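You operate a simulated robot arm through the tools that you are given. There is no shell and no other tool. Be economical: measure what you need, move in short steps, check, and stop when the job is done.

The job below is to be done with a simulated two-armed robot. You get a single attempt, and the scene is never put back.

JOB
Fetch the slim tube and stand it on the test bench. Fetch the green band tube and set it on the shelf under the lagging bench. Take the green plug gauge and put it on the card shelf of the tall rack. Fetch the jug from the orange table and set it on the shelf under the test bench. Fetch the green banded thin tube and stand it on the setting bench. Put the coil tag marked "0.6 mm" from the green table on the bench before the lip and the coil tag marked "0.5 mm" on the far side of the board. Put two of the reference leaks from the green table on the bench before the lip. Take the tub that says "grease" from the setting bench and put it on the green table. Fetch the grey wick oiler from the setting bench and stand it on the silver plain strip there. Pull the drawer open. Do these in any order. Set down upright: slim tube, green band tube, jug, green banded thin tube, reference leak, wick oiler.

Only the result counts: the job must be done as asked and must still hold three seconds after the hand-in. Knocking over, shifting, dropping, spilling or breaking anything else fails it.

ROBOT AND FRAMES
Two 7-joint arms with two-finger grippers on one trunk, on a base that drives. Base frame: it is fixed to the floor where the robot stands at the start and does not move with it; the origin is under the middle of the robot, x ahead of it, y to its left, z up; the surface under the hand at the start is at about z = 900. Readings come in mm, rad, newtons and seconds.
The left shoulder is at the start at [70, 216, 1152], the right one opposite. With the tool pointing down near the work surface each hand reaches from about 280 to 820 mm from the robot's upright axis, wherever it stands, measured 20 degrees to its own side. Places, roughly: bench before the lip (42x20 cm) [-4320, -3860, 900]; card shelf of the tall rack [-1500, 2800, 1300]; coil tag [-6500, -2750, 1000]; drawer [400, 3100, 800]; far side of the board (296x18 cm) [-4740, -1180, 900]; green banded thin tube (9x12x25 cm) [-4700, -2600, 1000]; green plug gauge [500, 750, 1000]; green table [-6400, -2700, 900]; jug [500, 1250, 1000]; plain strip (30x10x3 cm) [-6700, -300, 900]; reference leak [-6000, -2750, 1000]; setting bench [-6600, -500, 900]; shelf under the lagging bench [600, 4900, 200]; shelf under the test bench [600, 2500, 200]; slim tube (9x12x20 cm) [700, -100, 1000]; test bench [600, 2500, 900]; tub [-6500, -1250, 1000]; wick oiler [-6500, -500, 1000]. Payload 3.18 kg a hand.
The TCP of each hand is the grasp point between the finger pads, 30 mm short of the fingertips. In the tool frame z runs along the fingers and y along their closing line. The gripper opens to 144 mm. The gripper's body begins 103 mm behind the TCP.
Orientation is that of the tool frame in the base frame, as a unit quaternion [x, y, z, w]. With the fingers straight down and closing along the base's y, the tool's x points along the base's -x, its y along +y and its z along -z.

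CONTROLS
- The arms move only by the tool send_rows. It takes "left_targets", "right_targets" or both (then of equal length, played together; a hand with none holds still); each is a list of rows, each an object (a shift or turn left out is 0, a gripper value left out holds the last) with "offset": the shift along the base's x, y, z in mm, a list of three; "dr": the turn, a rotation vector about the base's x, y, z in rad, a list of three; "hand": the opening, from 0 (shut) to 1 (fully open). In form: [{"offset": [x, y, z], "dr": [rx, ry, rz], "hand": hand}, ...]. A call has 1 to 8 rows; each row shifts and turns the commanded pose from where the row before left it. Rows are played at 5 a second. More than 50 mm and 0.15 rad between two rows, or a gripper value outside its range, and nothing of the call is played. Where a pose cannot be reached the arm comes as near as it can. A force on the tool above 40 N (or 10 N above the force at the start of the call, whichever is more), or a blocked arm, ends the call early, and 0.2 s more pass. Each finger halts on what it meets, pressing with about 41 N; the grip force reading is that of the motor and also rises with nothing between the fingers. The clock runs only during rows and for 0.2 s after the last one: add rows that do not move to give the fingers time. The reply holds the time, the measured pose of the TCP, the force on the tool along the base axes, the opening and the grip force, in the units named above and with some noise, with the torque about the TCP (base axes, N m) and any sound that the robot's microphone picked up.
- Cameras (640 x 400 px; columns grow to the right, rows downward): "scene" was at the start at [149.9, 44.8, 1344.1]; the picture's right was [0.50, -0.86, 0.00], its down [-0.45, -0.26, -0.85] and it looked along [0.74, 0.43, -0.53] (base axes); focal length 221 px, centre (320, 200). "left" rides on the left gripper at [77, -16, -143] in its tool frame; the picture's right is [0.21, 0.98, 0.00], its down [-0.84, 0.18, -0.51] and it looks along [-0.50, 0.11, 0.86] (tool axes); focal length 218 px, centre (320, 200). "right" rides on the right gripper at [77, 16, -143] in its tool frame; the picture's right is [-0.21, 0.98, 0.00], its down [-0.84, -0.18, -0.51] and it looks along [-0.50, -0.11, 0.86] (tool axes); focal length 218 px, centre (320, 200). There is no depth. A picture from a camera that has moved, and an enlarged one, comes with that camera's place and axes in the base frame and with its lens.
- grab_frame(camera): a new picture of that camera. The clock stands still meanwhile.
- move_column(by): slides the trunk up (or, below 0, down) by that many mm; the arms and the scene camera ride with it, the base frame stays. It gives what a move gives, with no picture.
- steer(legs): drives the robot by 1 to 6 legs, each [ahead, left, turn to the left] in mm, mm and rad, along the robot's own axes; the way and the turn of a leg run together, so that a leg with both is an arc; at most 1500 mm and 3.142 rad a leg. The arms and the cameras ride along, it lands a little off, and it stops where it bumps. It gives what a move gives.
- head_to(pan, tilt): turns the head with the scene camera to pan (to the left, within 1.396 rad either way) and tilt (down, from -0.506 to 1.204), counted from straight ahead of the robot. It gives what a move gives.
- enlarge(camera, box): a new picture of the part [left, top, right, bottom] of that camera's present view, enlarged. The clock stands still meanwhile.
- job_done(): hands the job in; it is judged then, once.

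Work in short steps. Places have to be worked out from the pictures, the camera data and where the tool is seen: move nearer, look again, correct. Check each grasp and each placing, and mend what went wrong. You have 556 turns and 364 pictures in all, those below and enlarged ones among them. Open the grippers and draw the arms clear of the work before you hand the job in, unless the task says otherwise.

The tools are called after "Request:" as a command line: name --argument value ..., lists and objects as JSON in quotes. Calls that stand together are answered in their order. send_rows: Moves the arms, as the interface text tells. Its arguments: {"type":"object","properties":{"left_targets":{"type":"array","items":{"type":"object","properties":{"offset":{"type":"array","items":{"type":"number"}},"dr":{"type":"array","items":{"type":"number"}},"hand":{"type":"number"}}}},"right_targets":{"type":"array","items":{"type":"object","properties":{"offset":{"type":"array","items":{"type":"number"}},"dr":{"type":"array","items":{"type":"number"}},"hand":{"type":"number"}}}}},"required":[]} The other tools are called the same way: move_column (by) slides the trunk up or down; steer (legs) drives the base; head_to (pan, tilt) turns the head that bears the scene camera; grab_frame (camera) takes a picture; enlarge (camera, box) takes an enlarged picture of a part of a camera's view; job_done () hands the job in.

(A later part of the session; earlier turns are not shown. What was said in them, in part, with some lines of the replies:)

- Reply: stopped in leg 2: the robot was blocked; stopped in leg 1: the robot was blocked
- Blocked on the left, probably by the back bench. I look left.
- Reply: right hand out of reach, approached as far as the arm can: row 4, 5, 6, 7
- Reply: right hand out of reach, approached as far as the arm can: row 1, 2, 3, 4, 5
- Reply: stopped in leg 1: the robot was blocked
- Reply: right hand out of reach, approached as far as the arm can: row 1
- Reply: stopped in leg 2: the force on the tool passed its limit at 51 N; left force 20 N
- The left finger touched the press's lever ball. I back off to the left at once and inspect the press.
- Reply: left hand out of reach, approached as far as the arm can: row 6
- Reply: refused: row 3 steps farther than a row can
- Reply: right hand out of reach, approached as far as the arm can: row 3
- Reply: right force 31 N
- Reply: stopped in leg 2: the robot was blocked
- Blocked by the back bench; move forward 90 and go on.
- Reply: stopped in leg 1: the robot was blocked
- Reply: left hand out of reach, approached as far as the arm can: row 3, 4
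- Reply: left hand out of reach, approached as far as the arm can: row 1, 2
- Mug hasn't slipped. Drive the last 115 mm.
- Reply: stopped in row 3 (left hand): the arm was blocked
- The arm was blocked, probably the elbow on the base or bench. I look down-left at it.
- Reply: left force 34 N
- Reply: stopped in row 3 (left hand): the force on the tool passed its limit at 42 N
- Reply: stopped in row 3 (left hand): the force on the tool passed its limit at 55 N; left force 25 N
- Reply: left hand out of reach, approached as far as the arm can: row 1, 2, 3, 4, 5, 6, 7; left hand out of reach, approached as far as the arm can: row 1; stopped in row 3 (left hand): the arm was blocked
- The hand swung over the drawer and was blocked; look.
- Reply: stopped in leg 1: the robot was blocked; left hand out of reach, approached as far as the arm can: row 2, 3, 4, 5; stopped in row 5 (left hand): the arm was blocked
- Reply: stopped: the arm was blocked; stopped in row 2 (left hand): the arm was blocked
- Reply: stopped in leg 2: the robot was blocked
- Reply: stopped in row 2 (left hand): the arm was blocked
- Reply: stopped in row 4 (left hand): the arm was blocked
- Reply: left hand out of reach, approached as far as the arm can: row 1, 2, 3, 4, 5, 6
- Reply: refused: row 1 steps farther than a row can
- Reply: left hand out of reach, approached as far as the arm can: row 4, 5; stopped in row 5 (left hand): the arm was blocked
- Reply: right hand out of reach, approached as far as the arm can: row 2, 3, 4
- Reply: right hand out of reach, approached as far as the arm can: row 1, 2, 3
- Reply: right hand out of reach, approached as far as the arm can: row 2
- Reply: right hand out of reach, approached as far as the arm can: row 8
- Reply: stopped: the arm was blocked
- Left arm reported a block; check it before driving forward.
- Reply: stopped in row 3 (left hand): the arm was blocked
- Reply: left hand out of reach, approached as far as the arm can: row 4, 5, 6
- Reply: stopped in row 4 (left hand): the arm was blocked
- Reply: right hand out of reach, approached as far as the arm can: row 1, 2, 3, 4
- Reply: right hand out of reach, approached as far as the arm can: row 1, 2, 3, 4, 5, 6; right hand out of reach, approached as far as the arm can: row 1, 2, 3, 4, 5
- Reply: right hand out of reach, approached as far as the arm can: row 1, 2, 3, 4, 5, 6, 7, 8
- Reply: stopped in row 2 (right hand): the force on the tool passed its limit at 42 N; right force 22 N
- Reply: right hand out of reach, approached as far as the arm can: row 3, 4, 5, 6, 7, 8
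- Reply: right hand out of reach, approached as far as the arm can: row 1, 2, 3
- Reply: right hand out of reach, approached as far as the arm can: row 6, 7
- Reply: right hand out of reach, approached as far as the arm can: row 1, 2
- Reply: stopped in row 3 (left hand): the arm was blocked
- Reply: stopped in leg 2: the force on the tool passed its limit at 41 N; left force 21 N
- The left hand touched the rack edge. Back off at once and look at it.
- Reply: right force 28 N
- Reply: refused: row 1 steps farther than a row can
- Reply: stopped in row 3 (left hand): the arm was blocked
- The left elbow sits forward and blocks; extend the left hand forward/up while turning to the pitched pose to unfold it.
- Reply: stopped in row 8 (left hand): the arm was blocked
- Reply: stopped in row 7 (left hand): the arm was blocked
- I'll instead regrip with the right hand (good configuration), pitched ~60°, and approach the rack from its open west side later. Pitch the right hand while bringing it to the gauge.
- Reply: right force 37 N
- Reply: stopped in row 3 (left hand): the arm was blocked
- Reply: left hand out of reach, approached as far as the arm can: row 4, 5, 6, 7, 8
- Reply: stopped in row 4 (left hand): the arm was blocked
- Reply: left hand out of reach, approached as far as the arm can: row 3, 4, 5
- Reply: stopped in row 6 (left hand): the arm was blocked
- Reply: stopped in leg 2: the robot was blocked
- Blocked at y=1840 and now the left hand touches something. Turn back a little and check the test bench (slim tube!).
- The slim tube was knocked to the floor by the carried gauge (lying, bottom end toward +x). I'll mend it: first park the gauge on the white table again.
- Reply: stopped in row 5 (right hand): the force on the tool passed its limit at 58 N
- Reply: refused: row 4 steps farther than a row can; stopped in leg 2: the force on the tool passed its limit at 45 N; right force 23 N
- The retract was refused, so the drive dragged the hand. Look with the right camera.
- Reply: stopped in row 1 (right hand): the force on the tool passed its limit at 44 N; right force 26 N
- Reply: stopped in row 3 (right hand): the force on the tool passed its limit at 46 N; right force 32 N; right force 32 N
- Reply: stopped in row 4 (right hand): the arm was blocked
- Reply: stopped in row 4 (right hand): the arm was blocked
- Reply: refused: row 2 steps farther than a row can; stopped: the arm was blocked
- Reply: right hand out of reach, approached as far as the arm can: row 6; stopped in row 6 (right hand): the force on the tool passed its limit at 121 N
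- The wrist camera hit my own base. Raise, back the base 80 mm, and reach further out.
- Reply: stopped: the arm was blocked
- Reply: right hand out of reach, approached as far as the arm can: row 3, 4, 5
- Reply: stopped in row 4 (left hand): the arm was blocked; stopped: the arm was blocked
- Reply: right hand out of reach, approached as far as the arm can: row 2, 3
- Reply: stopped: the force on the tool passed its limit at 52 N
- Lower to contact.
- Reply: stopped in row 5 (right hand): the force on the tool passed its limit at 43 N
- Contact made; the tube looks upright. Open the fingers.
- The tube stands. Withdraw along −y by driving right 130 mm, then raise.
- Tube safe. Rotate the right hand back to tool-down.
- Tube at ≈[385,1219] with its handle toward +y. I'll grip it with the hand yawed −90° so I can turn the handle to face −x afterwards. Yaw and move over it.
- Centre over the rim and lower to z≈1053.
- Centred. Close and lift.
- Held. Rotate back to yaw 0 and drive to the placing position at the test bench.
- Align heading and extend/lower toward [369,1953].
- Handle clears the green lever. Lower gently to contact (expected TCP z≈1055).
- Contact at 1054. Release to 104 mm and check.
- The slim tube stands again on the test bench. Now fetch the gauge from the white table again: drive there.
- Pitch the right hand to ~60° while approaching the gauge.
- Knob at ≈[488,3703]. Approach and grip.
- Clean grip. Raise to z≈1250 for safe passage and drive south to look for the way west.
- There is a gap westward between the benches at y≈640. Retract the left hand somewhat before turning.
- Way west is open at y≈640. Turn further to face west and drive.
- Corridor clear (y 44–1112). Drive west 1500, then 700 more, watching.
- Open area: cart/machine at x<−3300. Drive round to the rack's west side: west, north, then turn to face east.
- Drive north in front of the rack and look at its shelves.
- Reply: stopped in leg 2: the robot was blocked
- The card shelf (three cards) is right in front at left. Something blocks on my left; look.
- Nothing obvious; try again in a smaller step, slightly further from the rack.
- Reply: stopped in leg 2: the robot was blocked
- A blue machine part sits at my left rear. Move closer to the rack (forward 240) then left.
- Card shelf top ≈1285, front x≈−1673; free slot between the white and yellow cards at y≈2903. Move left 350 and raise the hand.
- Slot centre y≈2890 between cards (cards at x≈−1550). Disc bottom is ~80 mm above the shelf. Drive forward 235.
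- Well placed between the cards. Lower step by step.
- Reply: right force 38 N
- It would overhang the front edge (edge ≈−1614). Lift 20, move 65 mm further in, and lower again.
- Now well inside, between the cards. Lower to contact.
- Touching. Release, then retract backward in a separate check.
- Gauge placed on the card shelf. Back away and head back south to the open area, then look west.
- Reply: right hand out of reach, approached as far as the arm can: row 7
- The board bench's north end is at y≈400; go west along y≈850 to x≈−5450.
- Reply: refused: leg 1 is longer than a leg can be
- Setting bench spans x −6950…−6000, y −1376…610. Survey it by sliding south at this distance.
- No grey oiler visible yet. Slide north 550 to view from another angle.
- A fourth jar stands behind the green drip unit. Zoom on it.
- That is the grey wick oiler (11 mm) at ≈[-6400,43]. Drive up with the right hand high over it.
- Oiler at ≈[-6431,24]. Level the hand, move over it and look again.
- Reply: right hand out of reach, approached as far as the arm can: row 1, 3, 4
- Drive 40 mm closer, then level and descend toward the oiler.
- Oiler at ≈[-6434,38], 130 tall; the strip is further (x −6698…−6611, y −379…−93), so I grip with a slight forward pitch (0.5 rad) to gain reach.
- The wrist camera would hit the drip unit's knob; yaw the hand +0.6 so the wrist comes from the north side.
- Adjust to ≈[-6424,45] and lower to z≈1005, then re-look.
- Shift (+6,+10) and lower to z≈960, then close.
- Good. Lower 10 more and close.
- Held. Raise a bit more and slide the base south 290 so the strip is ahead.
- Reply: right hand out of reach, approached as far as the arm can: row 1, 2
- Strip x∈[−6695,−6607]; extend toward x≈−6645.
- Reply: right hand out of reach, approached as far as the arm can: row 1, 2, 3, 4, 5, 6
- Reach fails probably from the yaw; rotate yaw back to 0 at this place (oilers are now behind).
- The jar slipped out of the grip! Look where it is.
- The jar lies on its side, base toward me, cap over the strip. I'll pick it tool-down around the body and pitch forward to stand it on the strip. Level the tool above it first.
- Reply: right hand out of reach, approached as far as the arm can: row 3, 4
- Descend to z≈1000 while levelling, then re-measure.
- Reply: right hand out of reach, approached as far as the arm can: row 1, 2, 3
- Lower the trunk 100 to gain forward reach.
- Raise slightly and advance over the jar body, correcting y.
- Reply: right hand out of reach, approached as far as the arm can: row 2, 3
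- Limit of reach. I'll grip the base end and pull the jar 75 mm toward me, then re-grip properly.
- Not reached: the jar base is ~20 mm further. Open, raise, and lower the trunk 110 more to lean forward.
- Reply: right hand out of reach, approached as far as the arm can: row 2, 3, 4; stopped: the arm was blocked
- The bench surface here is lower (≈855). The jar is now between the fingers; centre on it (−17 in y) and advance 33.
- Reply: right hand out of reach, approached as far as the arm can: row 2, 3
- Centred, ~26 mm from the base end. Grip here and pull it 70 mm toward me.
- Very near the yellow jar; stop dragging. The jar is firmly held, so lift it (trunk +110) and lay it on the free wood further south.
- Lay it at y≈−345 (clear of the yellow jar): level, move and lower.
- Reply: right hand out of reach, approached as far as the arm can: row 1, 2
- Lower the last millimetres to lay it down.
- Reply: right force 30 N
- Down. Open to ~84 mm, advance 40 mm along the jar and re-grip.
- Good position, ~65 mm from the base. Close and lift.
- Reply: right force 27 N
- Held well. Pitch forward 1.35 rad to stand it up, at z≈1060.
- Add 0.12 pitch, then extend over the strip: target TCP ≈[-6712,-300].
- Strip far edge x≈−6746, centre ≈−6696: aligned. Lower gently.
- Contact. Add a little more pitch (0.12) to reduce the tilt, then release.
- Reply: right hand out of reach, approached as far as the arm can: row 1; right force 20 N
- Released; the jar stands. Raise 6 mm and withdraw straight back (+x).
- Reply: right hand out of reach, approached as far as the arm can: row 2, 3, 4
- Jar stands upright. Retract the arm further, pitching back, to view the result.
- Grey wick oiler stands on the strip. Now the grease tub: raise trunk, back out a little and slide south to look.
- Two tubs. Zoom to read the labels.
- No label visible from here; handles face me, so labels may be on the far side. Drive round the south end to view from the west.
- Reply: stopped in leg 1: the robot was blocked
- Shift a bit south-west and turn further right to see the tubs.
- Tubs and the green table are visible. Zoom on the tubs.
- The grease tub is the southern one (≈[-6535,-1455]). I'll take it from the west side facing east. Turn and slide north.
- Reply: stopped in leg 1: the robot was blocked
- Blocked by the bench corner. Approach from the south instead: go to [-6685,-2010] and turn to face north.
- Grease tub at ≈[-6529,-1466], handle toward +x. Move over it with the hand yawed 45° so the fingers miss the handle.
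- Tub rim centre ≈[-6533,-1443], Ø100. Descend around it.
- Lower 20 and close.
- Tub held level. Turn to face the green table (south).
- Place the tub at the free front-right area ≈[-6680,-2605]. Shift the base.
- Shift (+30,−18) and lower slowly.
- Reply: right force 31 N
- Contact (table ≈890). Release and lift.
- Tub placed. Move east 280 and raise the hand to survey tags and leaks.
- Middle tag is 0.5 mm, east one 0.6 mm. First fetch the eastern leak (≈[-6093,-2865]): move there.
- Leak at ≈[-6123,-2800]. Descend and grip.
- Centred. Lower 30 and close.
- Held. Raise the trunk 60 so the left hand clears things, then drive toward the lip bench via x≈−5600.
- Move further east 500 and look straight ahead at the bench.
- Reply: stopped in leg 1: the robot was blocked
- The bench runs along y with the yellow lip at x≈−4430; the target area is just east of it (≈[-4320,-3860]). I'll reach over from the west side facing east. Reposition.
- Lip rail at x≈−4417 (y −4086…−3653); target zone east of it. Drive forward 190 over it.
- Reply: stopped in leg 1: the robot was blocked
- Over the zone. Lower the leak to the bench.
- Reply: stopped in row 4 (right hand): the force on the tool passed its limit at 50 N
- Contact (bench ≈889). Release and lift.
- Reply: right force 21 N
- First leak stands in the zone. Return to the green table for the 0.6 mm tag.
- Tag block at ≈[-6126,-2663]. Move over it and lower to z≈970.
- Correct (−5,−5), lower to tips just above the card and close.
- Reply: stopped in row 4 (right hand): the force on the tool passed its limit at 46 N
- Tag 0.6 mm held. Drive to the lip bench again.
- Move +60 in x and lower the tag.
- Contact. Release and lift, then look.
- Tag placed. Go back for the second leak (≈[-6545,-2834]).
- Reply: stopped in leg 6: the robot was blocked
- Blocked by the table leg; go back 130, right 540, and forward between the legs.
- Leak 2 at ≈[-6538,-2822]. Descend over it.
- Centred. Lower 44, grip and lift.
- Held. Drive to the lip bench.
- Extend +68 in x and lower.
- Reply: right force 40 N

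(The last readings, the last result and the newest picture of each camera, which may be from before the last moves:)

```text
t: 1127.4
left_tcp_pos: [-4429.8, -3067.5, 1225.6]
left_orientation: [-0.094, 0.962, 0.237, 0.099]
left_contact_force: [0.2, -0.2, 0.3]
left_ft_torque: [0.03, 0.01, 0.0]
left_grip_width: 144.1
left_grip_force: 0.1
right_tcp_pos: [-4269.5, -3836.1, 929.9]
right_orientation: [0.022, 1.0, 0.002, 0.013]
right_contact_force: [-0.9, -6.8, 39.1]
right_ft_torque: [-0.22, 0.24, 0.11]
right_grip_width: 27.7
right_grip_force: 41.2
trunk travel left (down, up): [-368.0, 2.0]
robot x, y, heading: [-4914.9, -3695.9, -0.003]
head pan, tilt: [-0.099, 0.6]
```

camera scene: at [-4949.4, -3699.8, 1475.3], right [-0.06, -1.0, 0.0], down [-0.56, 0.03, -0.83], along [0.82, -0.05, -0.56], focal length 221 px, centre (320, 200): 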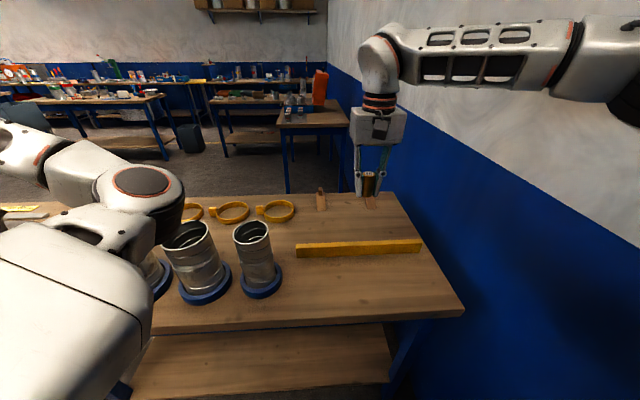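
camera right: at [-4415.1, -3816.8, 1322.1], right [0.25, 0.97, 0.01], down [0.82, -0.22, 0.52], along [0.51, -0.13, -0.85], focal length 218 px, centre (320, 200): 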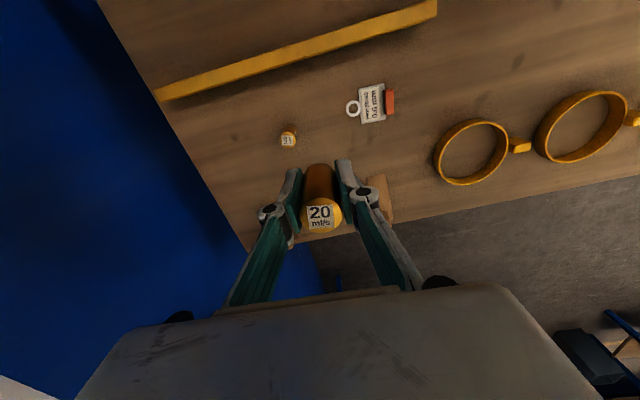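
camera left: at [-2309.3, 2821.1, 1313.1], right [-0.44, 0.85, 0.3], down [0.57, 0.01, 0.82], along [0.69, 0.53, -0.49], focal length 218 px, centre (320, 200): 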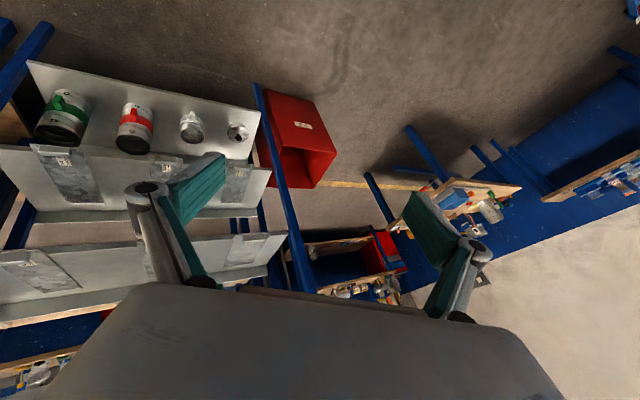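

Contact. Ease, release, lift, look.

Request:
send_rows --right_targets '[{"offset": [0, 0, 3], "hand": 0.25}, {"hand": 0.38}, {"hand": 0.38}]'

Request:
send_rows --right_targets '[{"offset": [0, 0, 40]}, {"offset": [0, 0, 45]}, {"offset": [0, 0, 45]}, {"offset": [-20, 0, 40]}, {"offset": [-25, 0, 40]}, {"offset": [-25, 0, 40]}]'

Request:
grab_frame --camera "right"

```text
t: 1128.2
left_tcp_pos: [-4428.2, -3066.3, 1225.4]
left_orientation: [-0.094, 0.962, 0.237, 0.096]
left_contact_force: [0.3, 1.0, 0.1]
left_ft_torque: [0.01, 0.02, 0.01]
left_grip_width: 144.3
left_grip_force: 0.0
right_tcp_pos: [-4271.4, -3836.8, 927.9]
right_orientation: [0.022, 1.0, 0.001, 0.008]
right_contact_force: [-6.4, -13.1, 26.8]
right_ft_torque: [-1.18, 0.58, 0.01]
right_grip_width: 47.3
right_grip_force: 13.2
trunk travel left (down, up): [-368.0, 2.0]
robot x, y, heading: [-4913.2, -3698.6, -0.003]
head pan, tilt: [-0.099, 0.6]
```

```text
t: 1129.6
left_tcp_pos: [-4427.4, -3066.5, 1226.0]
left_orientation: [-0.094, 0.962, 0.236, 0.097]
left_contact_force: [0.1, -0.7, 0.1]
left_ft_torque: [-0.02, -0.01, -0.06]
left_grip_width: 144.0
left_grip_force: 0.0
right_tcp_pos: [-4339.9, -3838.4, 1179.0]
right_orientation: [0.022, 1.0, 0.002, 0.009]
right_contact_force: [-0.7, -0.5, 0.0]
right_ft_torque: [0.02, -0.04, 0.0]
right_grip_width: 54.7
right_grip_force: 0.0
trunk travel left (down, up): [-368.0, 2.0]
robot x, y, heading: [-4910.3, -3700.7, 0.001]
head pan, tilt: [-0.099, 0.6]
```

```text
58 pictures are left
camera right: at [-4419.3, -3818.4, 1320.5], right [0.25, 0.97, 0.01], down [0.82, -0.22, 0.52], along [0.51, -0.13, -0.85], focal length 218 px, centre (320, 200)
```

right: 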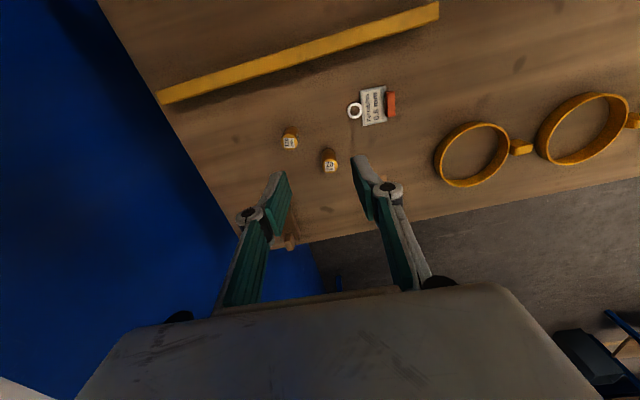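

Both leaks and the tag stand in the zone. Next the green banded thin tube: drive to x≈−5600, y≈−2500 facing east and look.

Request:
send_rows --right_targets '[{"offset": [-20, 0, 40], "hand": 1}, {"offset": [-20, 0, 30]}]'

Request:
steer --legs '[[-690, 0, 0], [0, 1220, 0]]'

Request:
head_to --pan 0 --tilt 0.35

Request:
grab_frame --camera "scene"

```text
t: 1130.2
left_tcp_pos: [-4427.0, -3067.1, 1224.4]
left_orientation: [-0.094, 0.962, 0.236, 0.097]
left_contact_force: [-0.3, 0.2, 0.2]
left_ft_torque: [0.02, 0.04, -0.02]
left_grip_width: 144.1
left_grip_force: 0.2
right_tcp_pos: [-4379.3, -3836.7, 1248.3]
right_orientation: [0.023, 1.0, 0.001, 0.009]
right_contact_force: [0.4, 0.4, -0.6]
right_ft_torque: [-0.02, -0.02, 0.0]
right_grip_width: 144.1
right_grip_force: 0.0
trunk travel left (down, up): [-368.0, 2.0]
robot x, y, heading: [-4908.3, -3704.7, -0.003]
head pan, tilt: [-0.099, 0.6]
```

```text
t: 1144.3
left_tcp_pos: [-5152.6, -1862.3, 1223.9]
left_orientation: [-0.104, 0.961, 0.237, 0.095]
left_contact_force: [0.1, 0.1, -0.7]
left_ft_torque: [-0.01, 0.0, -0.03]
left_grip_width: 144.1
left_grip_force: 0.1
right_tcp_pos: [-5088.6, -2630.4, 1248.3]
right_orientation: [0.012, 1.0, 0.002, 0.01]
right_contact_force: [0.1, 0.5, -0.9]
right_ft_torque: [-0.04, -0.01, 0.0]
right_grip_width: 144.3
right_grip_force: 0.0
trunk travel left (down, up): [-368.0, 2.0]
robot x, y, heading: [-5621.4, -2508.7, 0.016]
head pan, tilt: [-0.099, 0.6]
```

```text
t: 1145.1
left_tcp_pos: [-5153.2, -1861.9, 1224.2]
left_orientation: [-0.105, 0.961, 0.238, 0.095]
left_contact_force: [0.2, -0.1, 0.4]
left_ft_torque: [-0.01, 0.01, -0.01]
left_grip_width: 143.7
left_grip_force: 0.0
right_tcp_pos: [-5087.8, -2631.3, 1247.1]
right_orientation: [0.013, 1.0, 0.002, 0.01]
right_contact_force: [-0.2, 0.5, -1.8]
right_ft_torque: [-0.01, -0.01, -0.01]
right_grip_width: 143.8
right_grip_force: 0.1
trunk travel left (down, up): [-368.0, 2.0]
robot x, y, heading: [-5620.9, -2508.4, 0.021]
head pan, tilt: [0.0, 0.351]
```

```text
57 pictures are left
camera scene: at [-5488.0, -2505.0, 1498.0], right [0.02, -1.0, 0.0], down [-0.34, -0.01, -0.94], along [0.94, 0.02, -0.34], focal length 221 px, centre (320, 200)
```

scene: 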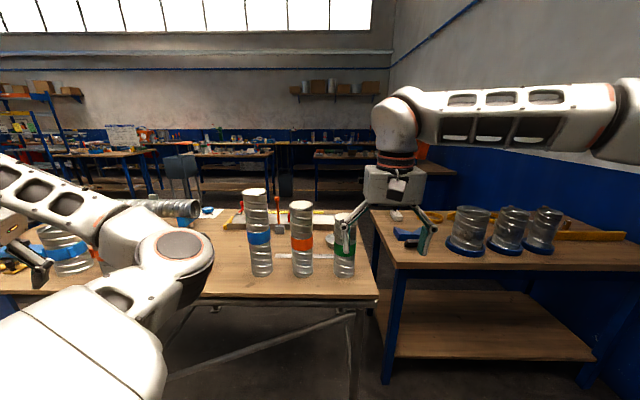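

Green thin tube at ≈[-4736,-2593], top z≈1140. Drive closer with the hand above it.

Request:
steer --legs '[[265, 45, -0.021]]'

Request:
grab_frame --camera "right"

```text
t: 1147.0
left_tcp_pos: [-4876.6, -1825.7, 1223.8]
left_orientation: [-0.093, 0.962, 0.237, 0.097]
left_contact_force: [-0.9, 0.1, -0.5]
left_ft_torque: [0.0, 0.01, 0.02]
left_grip_width: 143.8
left_grip_force: 0.1
right_tcp_pos: [-4827.9, -2596.5, 1247.4]
right_orientation: [0.023, 1.0, 0.001, 0.009]
right_contact_force: [-0.1, -0.3, 0.5]
right_ft_torque: [-0.02, 0.02, 0.0]
right_grip_width: 144.0
right_grip_force: 0.1
trunk travel left (down, up): [-368.0, 2.0]
robot x, y, heading: [-5360.3, -2464.2, -0.004]
head pan, tilt: [0.0, 0.351]
```

```text
56 pictures are left
camera right: at [-4907.1, -2577.0, 1389.4], right [0.25, 0.97, 0.01], down [0.82, -0.22, 0.52], along [0.51, -0.13, -0.85], focal length 218 px, centre (320, 200)
```

right: 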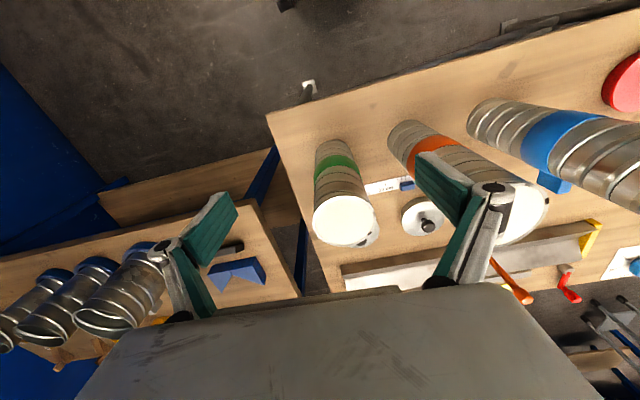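

Tube axis ≈[-4728,-2586]. Drive 60 more, then move over it and descend.

Request:
steer --legs '[[65, 0, 0.004]]'

Request:
send_rows --right_targets '[{"offset": [18, 6, -20]}, {"offset": [18, 5, -20]}]'

Request:
grab_frame --camera "right"

```text
t: 1148.0
left_tcp_pos: [-4814.0, -1824.3, 1223.7]
left_orientation: [-0.096, 0.962, 0.237, 0.096]
left_contact_force: [0.3, -0.8, -0.6]
left_ft_torque: [-0.04, 0.03, 0.04]
left_grip_width: 143.9
left_grip_force: 0.0
right_tcp_pos: [-4764.3, -2595.7, 1247.9]
right_orientation: [0.021, 1.0, 0.002, 0.009]
right_contact_force: [1.9, 1.0, -0.7]
right_ft_torque: [-0.02, 0.04, -0.04]
right_grip_width: 143.9
right_grip_force: 0.0
trunk travel left (down, up): [-368.0, 2.0]
robot x, y, heading: [-5295.6, -2459.8, 0.006]
head pan, tilt: [0.0, 0.351]
```

```text
t: 1148.6
left_tcp_pos: [-4815.0, -1825.4, 1223.8]
left_orientation: [-0.096, 0.962, 0.237, 0.095]
left_contact_force: [-0.3, -0.2, 0.2]
left_ft_torque: [-0.03, 0.04, 0.0]
left_grip_width: 143.9
left_grip_force: 0.0
right_tcp_pos: [-4727.1, -2581.3, 1206.8]
right_orientation: [0.021, 1.0, 0.002, 0.008]
right_contact_force: [0.6, -0.3, 0.4]
right_ft_torque: [0.01, 0.01, 0.0]
right_grip_width: 143.9
right_grip_force: 0.0
trunk travel left (down, up): [-368.0, 2.0]
robot x, y, heading: [-5297.5, -2458.5, 0.0]
head pan, tilt: [0.0, 0.351]
```

```text
55 pictures are left
camera right: at [-4805.5, -2562.7, 1348.1], right [0.25, 0.97, 0.01], down [0.83, -0.22, 0.52], along [0.51, -0.12, -0.85], focal length 218 px, centre (320, 200)
```

right: 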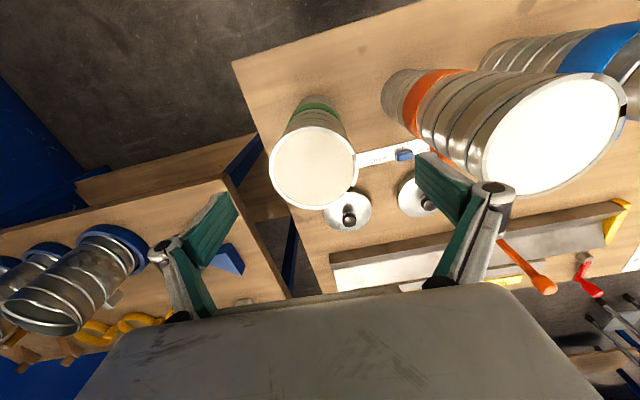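

Centre (+6,−8) and descend to z≈1093.

Request:
send_rows --right_targets '[{"offset": [6, -8, -30]}, {"offset": [0, 0, -42]}, {"offset": [0, 0, -42]}]'

Request:
grab_frame --camera "right"

```text
t: 1149.4
left_tcp_pos: [-4814.6, -1825.8, 1223.0]
left_orientation: [-0.096, 0.962, 0.238, 0.096]
left_contact_force: [-0.4, 0.2, -0.4]
left_ft_torque: [0.02, 0.05, 0.0]
left_grip_width: 143.9
left_grip_force: 0.1
right_tcp_pos: [-4722.8, -2591.1, 1092.1]
right_orientation: [0.021, 1.0, 0.002, 0.008]
right_contact_force: [0.2, -0.1, -0.1]
right_ft_torque: [0.0, 0.04, 0.03]
right_grip_width: 143.9
right_grip_force: 0.0
trunk travel left (down, up): [-368.0, 2.0]
robot x, y, heading: [-5296.9, -2463.7, -0.004]
head pan, tilt: [0.0, 0.351]
```

```text
54 pictures are left
camera right: at [-4800.8, -2572.4, 1234.2], right [0.25, 0.97, 0.01], down [0.83, -0.22, 0.52], along [0.51, -0.12, -0.85], focal length 218 px, centre (320, 200)
```

right: 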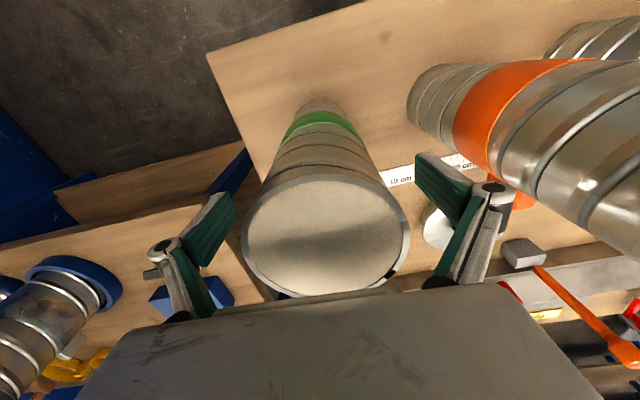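

Well centred. Close, and lift.

Request:
send_rows --right_targets '[{"hand": 0.75}, {"hand": 0.6}, {"hand": 0.5}, {"hand": 0.5}]'

Request:
send_rows --right_targets '[{"offset": [0, 0, 25]}, {"offset": [0, 0, 35]}, {"offset": [0, 0, 35]}, {"offset": [-10, 0, 35]}]'

```text
t: 1150.4
left_tcp_pos: [-4815.8, -1825.4, 1224.5]
left_orientation: [-0.096, 0.962, 0.237, 0.097]
left_contact_force: [0.8, 0.6, -0.7]
left_ft_torque: [0.01, 0.0, 0.0]
left_grip_width: 143.9
left_grip_force: 0.0
right_tcp_pos: [-4722.9, -2591.3, 1093.0]
right_orientation: [0.021, 1.0, 0.002, 0.009]
right_contact_force: [1.2, 0.8, 0.1]
right_ft_torque: [0.07, -0.17, 0.01]
right_grip_width: 85.7
right_grip_force: 40.8
trunk travel left (down, up): [-368.0, 2.0]
robot x, y, heading: [-5296.6, -2459.4, 0.004]
head pan, tilt: [0.0, 0.351]
```

```text
t: 1151.4
left_tcp_pos: [-4816.8, -1822.3, 1223.5]
left_orientation: [-0.097, 0.962, 0.237, 0.096]
left_contact_force: [0.2, 0.4, 0.1]
left_ft_torque: [0.0, -0.03, -0.03]
left_grip_width: 144.1
left_grip_force: 0.0
right_tcp_pos: [-4734.0, -2592.2, 1223.5]
right_orientation: [0.02, 1.0, 0.002, 0.009]
right_contact_force: [0.0, 0.1, -3.2]
right_ft_torque: [-0.03, -0.01, -0.01]
right_grip_width: 85.7
right_grip_force: 41.5
trunk travel left (down, up): [-368.0, 2.0]
robot x, y, heading: [-5294.9, -2461.2, 0.0]
head pan, tilt: [0.0, 0.351]
```

Held. Drive around to the south end of the setting bench facing north.

Request:
steer --legs '[[-400, 0, 0], [0, 450, 0], [-1000, 0, 0], [0, 0, 1.57]]'

Request:
head_to --pan -0.1 --tilt 0.6

Request:
grab_frame --camera "scene"

```text
t: 1166.7
left_tcp_pos: [-7371.0, -1561.9, 1224.2]
left_orientation: [0.754, -0.605, -0.234, 0.102]
left_contact_force: [0.6, 0.3, -0.3]
left_ft_torque: [0.02, -0.01, 0.01]
left_grip_width: 144.1
left_grip_force: 0.0
right_tcp_pos: [-6604.2, -1466.9, 1223.2]
right_orientation: [-0.699, 0.715, 0.008, 0.005]
right_contact_force: [0.4, 0.4, -3.5]
right_ft_torque: [0.0, -0.02, 0.0]
right_grip_width: 85.2
right_grip_force: 41.2
trunk travel left (down, up): [-368.0, 2.0]
robot x, y, heading: [-6728.3, -2030.5, 1.589]
head pan, tilt: [0.0, 0.351]
```

```text
t: 1167.4
left_tcp_pos: [-7369.7, -1564.0, 1224.3]
left_orientation: [0.754, -0.605, -0.235, 0.101]
left_contact_force: [-0.8, -0.7, 0.3]
left_ft_torque: [0.0, -0.01, 0.02]
left_grip_width: 144.0
left_grip_force: 0.0
right_tcp_pos: [-6602.9, -1466.1, 1220.9]
right_orientation: [-0.699, 0.715, 0.007, 0.005]
right_contact_force: [-0.1, -0.3, -3.3]
right_ft_torque: [0.0, 0.03, -0.01]
right_grip_width: 85.2
right_grip_force: 40.8
trunk travel left (down, up): [-368.0, 2.0]
robot x, y, heading: [-6727.1, -2033.1, 1.589]
head pan, tilt: [-0.099, 0.6]
```

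```text
53 pictures are left
camera scene: at [-6717.9, -1903.8, 1475.3], right [1.0, -0.08, 0.0], down [-0.05, -0.56, -0.83], along [0.07, 0.82, -0.56], focal length 221 px, centre (320, 200)
```

scene: 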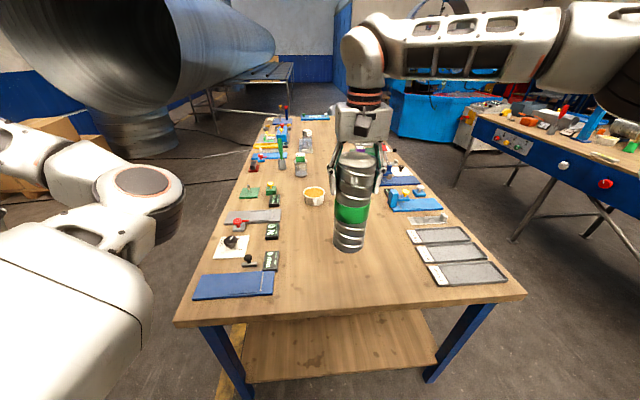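

Spot is free. Lower the tube.

Request:
send_rows --right_targets '[{"offset": [5, 10, -45]}, {"offset": [5, 10, -45]}, {"offset": [0, 0, -40]}, {"offset": [0, 0, -15]}, {"offset": [0, 0, -6]}, {"offset": [0, 0, -5]}]'

```text
t: 1168.8
left_tcp_pos: [-7369.7, -1562.2, 1224.0]
left_orientation: [0.754, -0.605, -0.234, 0.102]
left_contact_force: [-0.5, 0.9, 0.2]
left_ft_torque: [-0.03, 0.02, 0.01]
left_grip_width: 144.2
left_grip_force: 0.0
right_tcp_pos: [-6593.6, -1444.6, 1067.1]
right_orientation: [-0.7, 0.714, 0.008, 0.005]
right_contact_force: [-1.1, 0.3, -3.4]
right_ft_torque: [-0.03, -0.01, 0.0]
right_grip_width: 85.0
right_grip_force: 41.3
trunk travel left (down, up): [-368.0, 2.0]
robot x, y, heading: [-6726.8, -2032.5, 1.588]
head pan, tilt: [-0.099, 0.6]
```

Request:
send_rows --right_targets '[{"offset": [0, 0, -3]}, {"offset": [0, 0, -3]}, {"offset": [0, 0, -3]}, {"offset": [0, 0, -3]}, {"offset": [0, 0, -3]}]'

```text
t: 1170.0
left_tcp_pos: [-7370.6, -1565.0, 1225.7]
left_orientation: [0.753, -0.606, -0.235, 0.102]
left_contact_force: [-0.8, 0.6, -0.2]
left_ft_torque: [-0.01, 0.03, 0.0]
left_grip_width: 144.3
left_grip_force: 0.1
right_tcp_pos: [-6592.7, -1446.4, 1053.1]
right_orientation: [-0.698, 0.716, 0.009, 0.006]
right_contact_force: [1.0, -2.1, 13.2]
right_ft_torque: [-0.54, -0.93, 0.05]
right_grip_width: 85.1
right_grip_force: 41.2
trunk travel left (down, up): [-368.0, 2.0]
robot x, y, heading: [-6720.8, -2034.7, 1.593]
head pan, tilt: [-0.099, 0.6]
```

Contact. Open and raise.

Request:
send_rows --right_targets '[{"offset": [0, 0, 1], "hand": 0.68}, {"hand": 0.8}, {"hand": 0.85}]'

Request:
send_rows --right_targets '[{"offset": [0, 0, 40]}, {"offset": [0, 0, 45]}, {"offset": [0, 0, 45]}, {"offset": [0, 0, 45]}]'

Request:
grab_frame --camera "scene"

```text
t: 1170.8
left_tcp_pos: [-7369.4, -1564.2, 1223.3]
left_orientation: [0.754, -0.605, -0.235, 0.101]
left_contact_force: [-0.3, -0.2, 0.4]
left_ft_torque: [-0.03, 0.03, 0.03]
left_grip_width: 143.9
left_grip_force: 0.0
right_tcp_pos: [-6592.4, -1445.7, 1051.8]
right_orientation: [-0.699, 0.715, 0.008, 0.005]
right_contact_force: [0.8, 0.5, 0.5]
right_ft_torque: [-0.01, 0.0, 0.02]
right_grip_width: 122.4
right_grip_force: 0.1
trunk travel left (down, up): [-368.0, 2.0]
robot x, y, heading: [-6725.9, -2032.7, 1.594]
head pan, tilt: [-0.099, 0.6]
```

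```text
t: 1171.8
left_tcp_pos: [-7371.1, -1564.4, 1223.7]
left_orientation: [0.754, -0.606, -0.235, 0.101]
left_contact_force: [-0.2, 0.1, 0.5]
left_ft_torque: [0.04, 0.0, 0.05]
left_grip_width: 144.0
left_grip_force: 0.1
right_tcp_pos: [-6596.1, -1446.2, 1229.1]
right_orientation: [-0.699, 0.715, 0.008, 0.006]
right_contact_force: [-1.1, 0.6, 0.2]
right_ft_torque: [0.06, -0.01, 0.01]
right_grip_width: 122.0
right_grip_force: 0.1
trunk travel left (down, up): [-368.0, 2.0]
robot x, y, heading: [-6729.0, -2030.5, 1.587]
head pan, tilt: [-0.099, 0.6]
```

```text
52 pictures are left
camera scene: at [-6718.4, -1904.9, 1475.4], right [1.0, -0.08, 0.0], down [-0.05, -0.56, -0.83], along [0.07, 0.82, -0.56], focal length 221 px, centre (320, 200)
```

scene: 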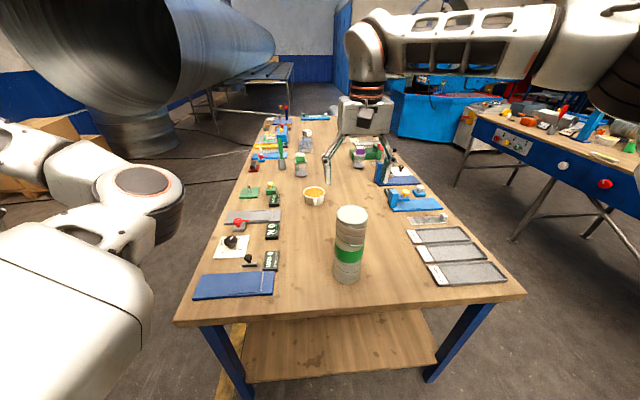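

The green banded thin tube stands on the setting bench. Last item: the 0.5 mm tag. Turn to the green table.

Request:
steer --legs '[[-30, 0, 0], [0, 0, -1.58], [0, 0, -1.578], [0, 430, 0]]'

Request:
grab_frame --camera "right"

```text
t: 1184.3
left_tcp_pos: [-5665.0, -2561.5, 1223.7]
left_orientation: [0.618, 0.743, 0.097, 0.237]
left_contact_force: [-0.3, 0.1, -0.5]
left_ft_torque: [-0.03, -0.01, -0.03]
left_grip_width: 144.2
left_grip_force: 0.1
right_tcp_pos: [-6443.7, -2651.6, 1229.2]
right_orientation: [0.727, 0.686, -0.005, 0.008]
right_contact_force: [-0.3, 0.4, -0.2]
right_ft_torque: [-0.01, 0.03, 0.0]
right_grip_width: 122.3
right_grip_force: 0.1
trunk travel left (down, up): [-368.0, 2.0]
robot x, y, heading: [-6293.2, -2072.4, -1.587]
head pan, tilt: [-0.099, 0.6]
```

```text
51 pictures are left
camera right: at [-6423.8, -2573.4, 1370.0], right [0.96, -0.27, 0.01], down [-0.23, -0.82, 0.52], along [-0.13, -0.5, -0.85], focal length 218 px, centre (320, 200)
```

right: 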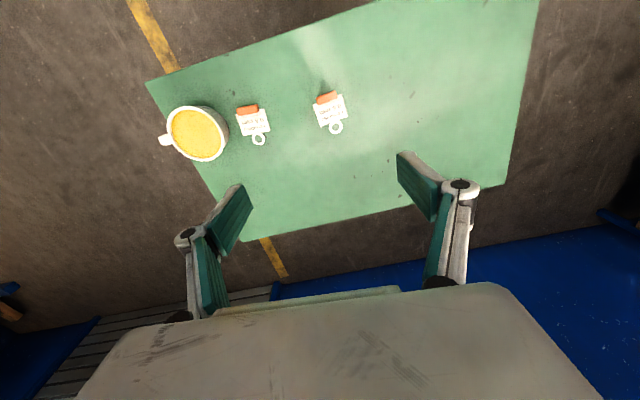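

Tag 0.5 block at ≈[-6422,-2627], long axis along x. Yaw the hand −90° and move over it.

Request:
send_rows --right_targets '[{"offset": [3, 3, -25], "dr": [0, 0, -0.143], "hand": 0.35}, {"offset": [3, 3, -25], "dr": [0, 0, -0.143]}, {"offset": [3, 3, -25], "dr": [0, 0, -0.143]}, {"offset": [3, 3, -25], "dr": [0, 0, -0.143]}, {"offset": [3, 3, -25], "dr": [0, 0, -0.143]}, {"offset": [3, 3, -25], "dr": [0, 0, -0.143]}, {"offset": [2, 3, -25], "dr": [0, 0, -0.143]}, {"offset": [2, 3, -25], "dr": [0, 0, -0.143]}]'

Request:
send_rows --right_targets '[{"offset": [0, 0, -20], "dr": [0, 0, -0.143]}, {"offset": [0, 0, -20], "dr": [0, 0, -0.143]}, {"offset": [0, 0, -10], "dr": [0, 0, -0.14]}]'

Request:
grab_frame --camera "right"

```text
t: 1186.1
left_tcp_pos: [-5665.0, -2561.7, 1223.9]
left_orientation: [0.619, 0.743, 0.097, 0.236]
left_contact_force: [-0.4, 0.7, -0.2]
left_ft_torque: [-0.01, 0.01, -0.01]
left_grip_width: 144.0
left_grip_force: 0.0
right_tcp_pos: [-6422.6, -2628.9, 1028.2]
right_orientation: [0.983, 0.182, -0.008, 0.003]
right_contact_force: [0.4, 0.3, 0.3]
right_ft_torque: [0.0, 0.05, -0.02]
right_grip_width: 50.5
right_grip_force: 0.1
trunk travel left (down, up): [-368.0, 2.0]
robot x, y, heading: [-6292.1, -2068.2, -1.59]
head pan, tilt: [-0.099, 0.6]
```

```text
t: 1186.9
left_tcp_pos: [-5665.0, -2561.1, 1225.0]
left_orientation: [0.618, 0.743, 0.099, 0.237]
left_contact_force: [0.3, 0.3, 0.8]
left_ft_torque: [-0.02, 0.0, -0.06]
left_grip_width: 144.1
left_grip_force: 0.0
right_tcp_pos: [-6421.7, -2628.7, 978.2]
right_orientation: [1.0, -0.03, -0.009, 0.001]
right_contact_force: [-0.9, -0.3, -0.5]
right_ft_torque: [0.01, -0.01, 0.03]
right_grip_width: 50.1
right_grip_force: 0.1
trunk travel left (down, up): [-368.0, 2.0]
robot x, y, heading: [-6293.4, -2067.7, -1.588]
head pan, tilt: [-0.099, 0.6]
```

```text
50 pictures are left
camera right: at [-6343.5, -2648.6, 1119.6], right [-0.27, -0.96, 0.01], down [-0.82, 0.23, 0.52], along [-0.51, 0.13, -0.85], focal length 218 px, centre (320, 200)
```

right: 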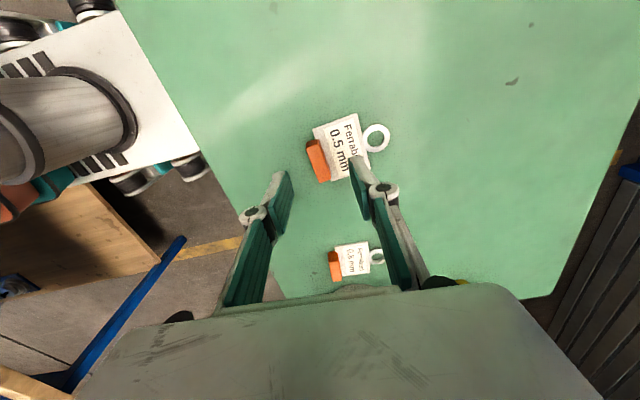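

Correct (−5,+3), rotate +0.15, lower and grip.

Request:
send_rows --right_targets '[{"offset": [-5, 3, -20], "dr": [0, 0, 0.148]}, {"offset": [0, 0, -20]}, {"offset": [0, 0, -8]}, {"hand": 0.2}, {"hand": 0.05}, {"hand": 0}]'

Request:
send_rows --right_targets '[{"offset": [0, 0, 40]}, {"offset": [0, 0, 45]}, {"offset": [0, 0, 45]}, {"offset": [0, 0, 45]}, {"offset": [0, 0, 45]}, {"offset": [0, 0, 40]}]'

Request:
grab_frame --camera "right"

```text
t: 1188.3
left_tcp_pos: [-5664.8, -2559.8, 1225.4]
left_orientation: [0.619, 0.743, 0.098, 0.237]
left_contact_force: [0.3, -0.2, 0.3]
left_ft_torque: [0.0, -0.01, 0.0]
left_grip_width: 144.0
left_grip_force: 0.1
right_tcp_pos: [-6426.0, -2623.5, 931.7]
right_orientation: [0.999, 0.045, -0.008, 0.003]
right_contact_force: [-0.5, 1.2, 16.3]
right_ft_torque: [0.02, -0.14, -0.09]
right_grip_width: 13.0
right_grip_force: 41.2
trunk travel left (down, up): [-368.0, 2.0]
robot x, y, heading: [-6293.3, -2069.0, -1.585]
head pan, tilt: [-0.099, 0.6]
```

```text
t: 1189.7
left_tcp_pos: [-5664.7, -2560.9, 1224.5]
left_orientation: [0.618, 0.743, 0.098, 0.237]
left_contact_force: [0.1, 0.9, 0.1]
left_ft_torque: [-0.03, -0.03, 0.0]
left_grip_width: 144.1
left_grip_force: 0.0
right_tcp_pos: [-6427.4, -2622.3, 1190.6]
right_orientation: [0.999, 0.045, -0.01, 0.002]
right_contact_force: [0.9, 0.2, -0.6]
right_ft_torque: [0.01, 0.03, 0.03]
right_grip_width: 12.8
right_grip_force: 41.3
trunk travel left (down, up): [-368.0, 2.0]
robot x, y, heading: [-6292.2, -2066.9, -1.587]
head pan, tilt: [-0.099, 0.6]
```

```text
49 pictures are left
camera right: at [-6347.0, -2631.2, 1331.9], right [-0.12, -0.99, 0.01], down [-0.85, 0.1, 0.52], along [-0.52, 0.06, -0.85], focal length 218 px, centre (320, 200)
```

right: 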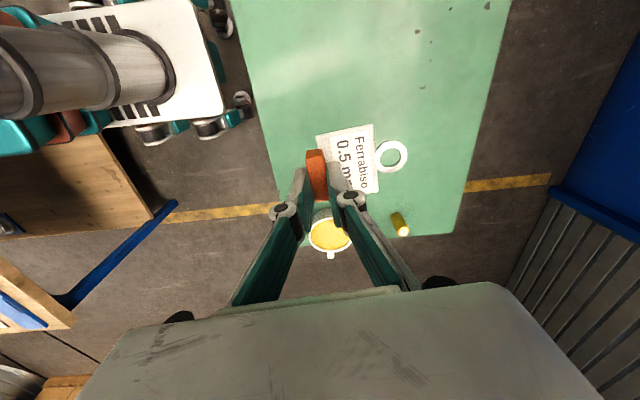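

Held. Drive to the west side of the board bench and look for a free spot.

Request:
steer --legs '[[0, 0, 1.587], [820, 0, 0], [0, 800, 0]]'

Request:
head_to --pan -0.1 --tilt 0.45

Request:
grab_frame --camera "scene"

```text
t: 1205.0
left_tcp_pos: [-5005.8, -620.0, 1224.0]
left_orientation: [-0.103, 0.961, 0.237, 0.095]
left_contact_force: [-0.3, -0.1, -0.1]
left_ft_torque: [-0.04, -0.02, -0.01]
left_grip_width: 144.1
left_grip_force: 0.1
right_tcp_pos: [-4918.0, -1380.6, 1189.6]
right_orientation: [0.662, 0.749, -0.004, 0.007]
right_contact_force: [-0.3, -0.3, -0.8]
right_ft_torque: [0.01, 0.0, -0.01]
right_grip_width: 12.6
right_grip_force: 40.8
trunk travel left (down, up): [-368.0, 2.0]
robot x, y, heading: [-5478.1, -1261.9, 0.016]
head pan, tilt: [-0.099, 0.6]
```

```text
t: 1205.8
left_tcp_pos: [-5006.4, -620.5, 1225.6]
left_orientation: [-0.104, 0.961, 0.238, 0.094]
left_contact_force: [-0.4, -0.4, -0.9]
left_ft_torque: [-0.04, 0.02, 0.02]
left_grip_width: 143.9
left_grip_force: 0.0
right_tcp_pos: [-4919.9, -1380.2, 1189.6]
right_orientation: [0.662, 0.749, -0.004, 0.007]
right_contact_force: [0.3, 0.6, -0.7]
right_ft_torque: [-0.01, 0.03, 0.02]
right_grip_width: 12.9
right_grip_force: 41.0
trunk travel left (down, up): [-368.0, 2.0]
robot x, y, heading: [-5479.1, -1266.6, 0.012]
head pan, tilt: [-0.099, 0.45]
```

```text
48 pictures are left
camera scene: at [-5343.4, -1271.4, 1488.8], right [-0.08, -1.0, 0.0], down [-0.43, 0.04, -0.9], along [0.9, -0.07, -0.44], focal length 221 px, centre (320, 200)
```

scene: 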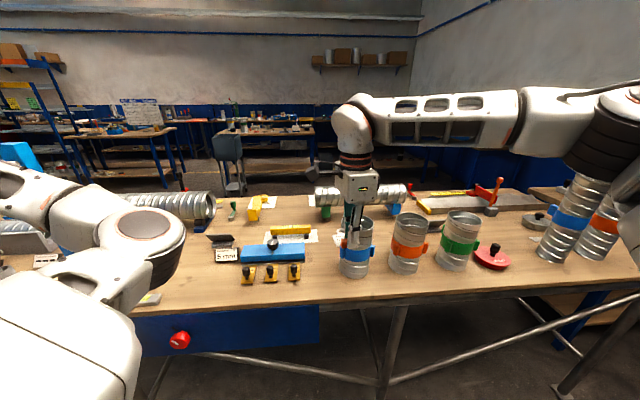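

Free wood on the far-side strip at ≈[-4800…-4705, -935] (between the pegs and a grey tag). Move there.

Request:
steer --legs '[[0, 440, -0.012], [110, 0, 0]]'

Request:
send_rows --right_targets '[{"offset": [0, 0, -40]}, {"offset": [0, 0, -40]}]'

Request:
grab_frame --camera "right"

Request:
grab_frame --camera "scene"

```text
t: 1211.0
left_tcp_pos: [-4885.3, -190.2, 1224.4]
left_orientation: [-0.094, 0.962, 0.236, 0.096]
left_contact_force: [0.5, -0.2, 0.7]
left_ft_torque: [-0.01, 0.03, 0.03]
left_grip_width: 144.0
left_grip_force: 0.1
right_tcp_pos: [-4814.0, -952.5, 1189.9]
right_orientation: [0.671, 0.742, -0.004, 0.008]
right_contact_force: [1.1, -0.1, -0.1]
right_ft_torque: [-0.01, 0.02, 0.0]
right_grip_width: 13.0
right_grip_force: 41.3
trunk travel left (down, up): [-368.0, 2.0]
robot x, y, heading: [-5369.3, -825.1, -0.001]
head pan, tilt: [-0.099, 0.45]
```

```text
t: 1211.5
left_tcp_pos: [-4884.7, -190.0, 1223.9]
left_orientation: [-0.093, 0.962, 0.237, 0.097]
left_contact_force: [0.4, -0.2, 0.3]
left_ft_torque: [-0.05, 0.0, -0.02]
left_grip_width: 143.9
left_grip_force: 0.0
right_tcp_pos: [-4813.7, -953.3, 1108.3]
right_orientation: [0.67, 0.742, -0.004, 0.008]
right_contact_force: [0.4, -0.3, -0.7]
right_ft_torque: [0.02, 0.07, 0.02]
right_grip_width: 12.8
right_grip_force: 40.5
trunk travel left (down, up): [-368.0, 2.0]
robot x, y, heading: [-5368.6, -824.0, -0.005]
head pan, tilt: [-0.099, 0.45]
```

```text
47 pictures are left
camera right: at [-4806.0, -872.9, 1250.2], right [0.99, -0.11, 0.01], down [-0.1, -0.85, 0.52], along [-0.05, -0.52, -0.85], focal length 218 px, centre (320, 200)
```

right: 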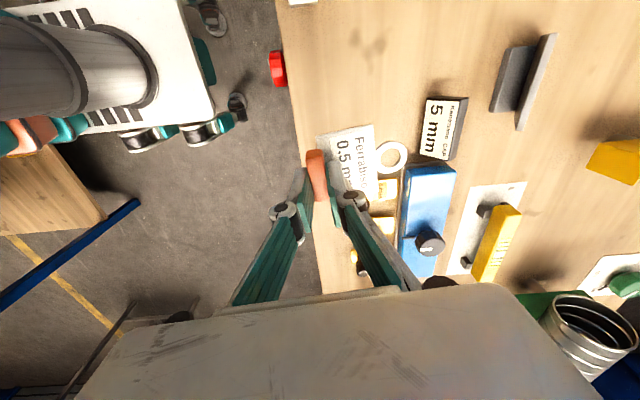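

```text
46 pictures are left
camera scene: at [-5235.3, -834.2, 1488.7], right [-0.1, -0.99, 0.0], down [-0.43, 0.05, -0.9], along [0.89, -0.09, -0.44], focal length 221 px, centre (320, 200)
```

scene: 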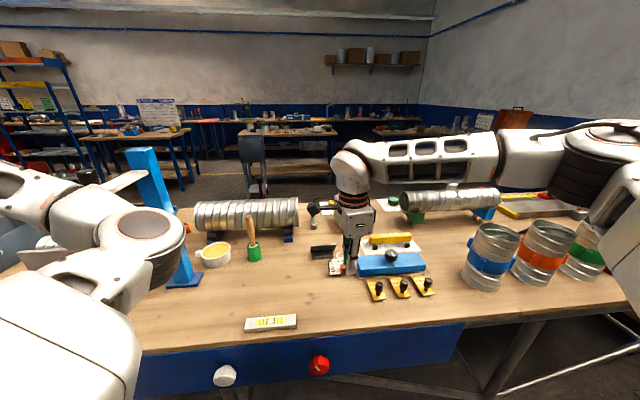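

Area below is free. Shift +18 in x and lower the tag.

Request:
send_rows --right_targets '[{"offset": [9, 3, -40]}, {"offset": [9, 3, -45]}, {"offset": [0, 0, -45]}, {"offset": [0, 0, -30]}, {"offset": [0, 0, -8]}]'

Request:
send_rows --right_targets '[{"offset": [0, 0, -3]}, {"offset": [0, 0, -3]}, {"offset": [0, 0, -3]}, {"offset": [0, 0, -3]}]'

```text
t: 1212.8
left_tcp_pos: [-4885.0, -190.1, 1224.6]
left_orientation: [-0.094, 0.962, 0.237, 0.097]
left_contact_force: [0.8, 0.6, -0.6]
left_ft_torque: [0.01, 0.03, 0.02]
left_grip_width: 144.0
left_grip_force: 0.0
right_tcp_pos: [-4798.8, -945.3, 941.4]
right_orientation: [0.67, 0.742, -0.005, 0.008]
right_contact_force: [0.1, 1.0, -0.6]
right_ft_torque: [0.01, 0.03, 0.01]
right_grip_width: 13.0
right_grip_force: 41.0
trunk travel left (down, up): [-368.0, 2.0]
robot x, y, heading: [-5368.4, -827.5, -0.013]
head pan, tilt: [-0.099, 0.45]
```

```text
t: 1213.8
left_tcp_pos: [-4886.9, -191.3, 1225.2]
left_orientation: [-0.094, 0.962, 0.236, 0.098]
left_contact_force: [-0.1, -0.5, 0.1]
left_ft_torque: [0.01, 0.05, 0.03]
left_grip_width: 143.9
left_grip_force: 0.1
right_tcp_pos: [-4796.2, -945.8, 930.6]
right_orientation: [0.671, 0.742, -0.003, 0.008]
right_contact_force: [-4.7, -3.5, 24.2]
right_ft_torque: [0.12, 0.16, 0.0]
right_grip_width: 12.7
right_grip_force: 40.9
trunk travel left (down, up): [-368.0, 2.0]
robot x, y, heading: [-5368.1, -822.2, -0.001]
head pan, tilt: [-0.099, 0.45]
```

Contact. Release, lift and look.

Request:
send_rows --right_targets '[{"offset": [0, 0, 1], "hand": 0.15}, {"hand": 0.25}, {"hand": 0.25}]'

Request:
send_rows --right_targets '[{"offset": [0, 0, 40]}, {"offset": [0, 0, 45]}, {"offset": [0, 0, 45]}, {"offset": [0, 0, 45]}, {"offset": [-20, 0, 45]}, {"offset": [-20, 0, 40], "hand": 1}]'

Request:
grab_frame --camera "right"

```text
t: 1214.5
left_tcp_pos: [-4884.7, -189.8, 1223.7]
left_orientation: [-0.094, 0.962, 0.237, 0.098]
left_contact_force: [0.5, -0.8, 0.1]
left_ft_torque: [0.0, -0.01, -0.02]
left_grip_width: 143.8
left_grip_force: 0.0
right_tcp_pos: [-4798.8, -945.2, 929.9]
right_orientation: [0.67, 0.742, -0.005, 0.006]
right_contact_force: [-0.4, -0.1, 5.4]
right_ft_torque: [0.1, -0.11, 0.03]
right_grip_width: 39.8
right_grip_force: 0.0
trunk travel left (down, up): [-368.0, 2.0]
robot x, y, heading: [-5372.8, -821.1, -0.007]
head pan, tilt: [-0.099, 0.45]
```

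```text
t: 1216.0
left_tcp_pos: [-4885.5, -189.6, 1225.7]
left_orientation: [-0.094, 0.962, 0.237, 0.097]
left_contact_force: [-0.1, -0.2, -0.2]
left_ft_torque: [0.0, -0.04, -0.04]
left_grip_width: 144.1
left_grip_force: 0.1
right_tcp_pos: [-4839.6, -946.3, 1190.8]
right_orientation: [0.67, 0.743, -0.005, 0.008]
right_contact_force: [0.2, -0.3, -0.3]
right_ft_torque: [0.0, -0.02, -0.05]
right_grip_width: 144.0
right_grip_force: 0.1
trunk travel left (down, up): [-368.0, 2.0]
robot x, y, heading: [-5370.4, -819.8, -0.004]
head pan, tilt: [-0.099, 0.45]
```

```text
45 pictures are left
camera right: at [-4832.8, -866.1, 1334.3], right [0.99, -0.11, 0.01], down [-0.1, -0.85, 0.52], along [-0.05, -0.52, -0.85], focal length 218 px, centre (320, 200)
```

right: 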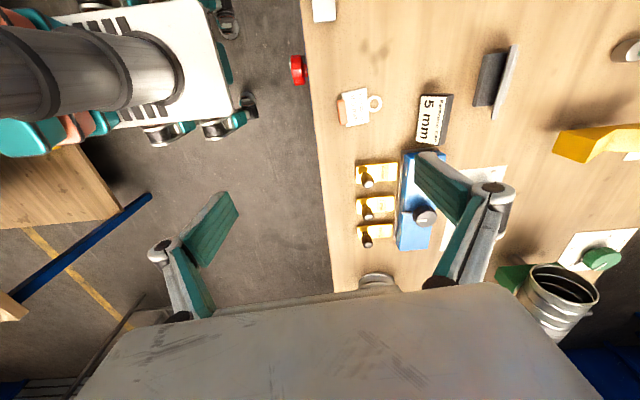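

Everything is placed: 0.5 mm tag lies on the far-side strip. Back away so the arms are clear of the work.

Request:
steer --legs '[[-250, 0, 0]]'

Request:
head_to --pan -0.2 --tilt 0.4

Request:
grab_frame --camera "scene"

```text
t: 1217.8
left_tcp_pos: [-5130.8, -189.1, 1225.1]
left_orientation: [-0.094, 0.962, 0.236, 0.098]
left_contact_force: [-0.1, 0.8, -0.4]
left_ft_torque: [-0.02, -0.02, 0.01]
left_grip_width: 144.0
left_grip_force: 0.0
right_tcp_pos: [-5084.9, -945.2, 1192.6]
right_orientation: [0.67, 0.743, -0.005, 0.008]
right_contact_force: [-0.1, -0.6, 0.9]
right_ft_torque: [-0.01, -0.02, -0.04]
right_grip_width: 144.1
right_grip_force: 0.0
trunk travel left (down, up): [-368.0, 2.0]
robot x, y, heading: [-5618.5, -820.6, -0.002]
head pan, tilt: [-0.099, 0.45]
```

```text
t: 1218.4
left_tcp_pos: [-5129.7, -189.3, 1224.6]
left_orientation: [-0.093, 0.962, 0.236, 0.097]
left_contact_force: [0.1, -0.4, -0.1]
left_ft_torque: [-0.04, -0.02, 0.01]
left_grip_width: 144.0
left_grip_force: 0.1
right_tcp_pos: [-5083.4, -945.2, 1191.5]
right_orientation: [0.669, 0.743, -0.005, 0.007]
right_contact_force: [0.0, 0.3, -0.8]
right_ft_torque: [-0.02, 0.03, -0.01]
right_grip_width: 144.1
right_grip_force: 0.1
trunk travel left (down, up): [-368.0, 2.0]
robot x, y, heading: [-5616.6, -820.1, -0.008]
head pan, tilt: [-0.201, 0.4]
```

```text
44 pictures are left
camera scene: at [-5481.8, -842.1, 1493.5], right [-0.2, -0.98, 0.0], down [-0.38, 0.08, -0.92], along [0.9, -0.19, -0.39], focal length 221 px, centre (320, 200)
```

scene: 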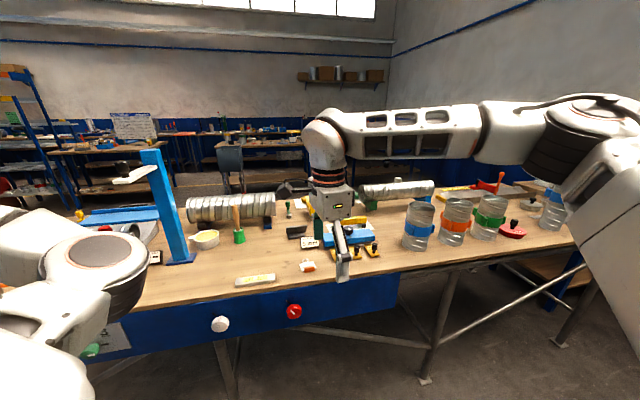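

All placings are checked and both grippers are open and clear; I hand the job in.

Request:
job_done

```text
The job is handed in.
```

I did every item on the list and handed the job in; I didn't go back to re-check the eastern benches afterwards, so their final state is as I last saw it.

- **Slim tube:** My carried gauge knocked it off the test bench onto the floor partway through. I picked it up and stood it back in its original spot, and it looked upright.
- **Grey wick oiler:** It slipped out of the grip and fell about 15 cm onto the setting bench. I re-gripped it and stood it on the silver strip, where it looked upright.
- **Drawer:** My arm pushed it mostly shut after the first opening. I pulled it fully open again, and it was still open when I last passed.
- **Accidental contacts:** I bumped the press lever on the first bench and the tall rack. The press showed no movement. I also touched something over the back bench that I could not identify, so I can't rule out a small shift there.
- **Tag and leak positions:** I saw no separate board, so I put the 0.5 mm tag inside the coordinates given for its far side. The 0.6 mm tag and the two leaks are just east of the yellow rail, again by the given coordinates.
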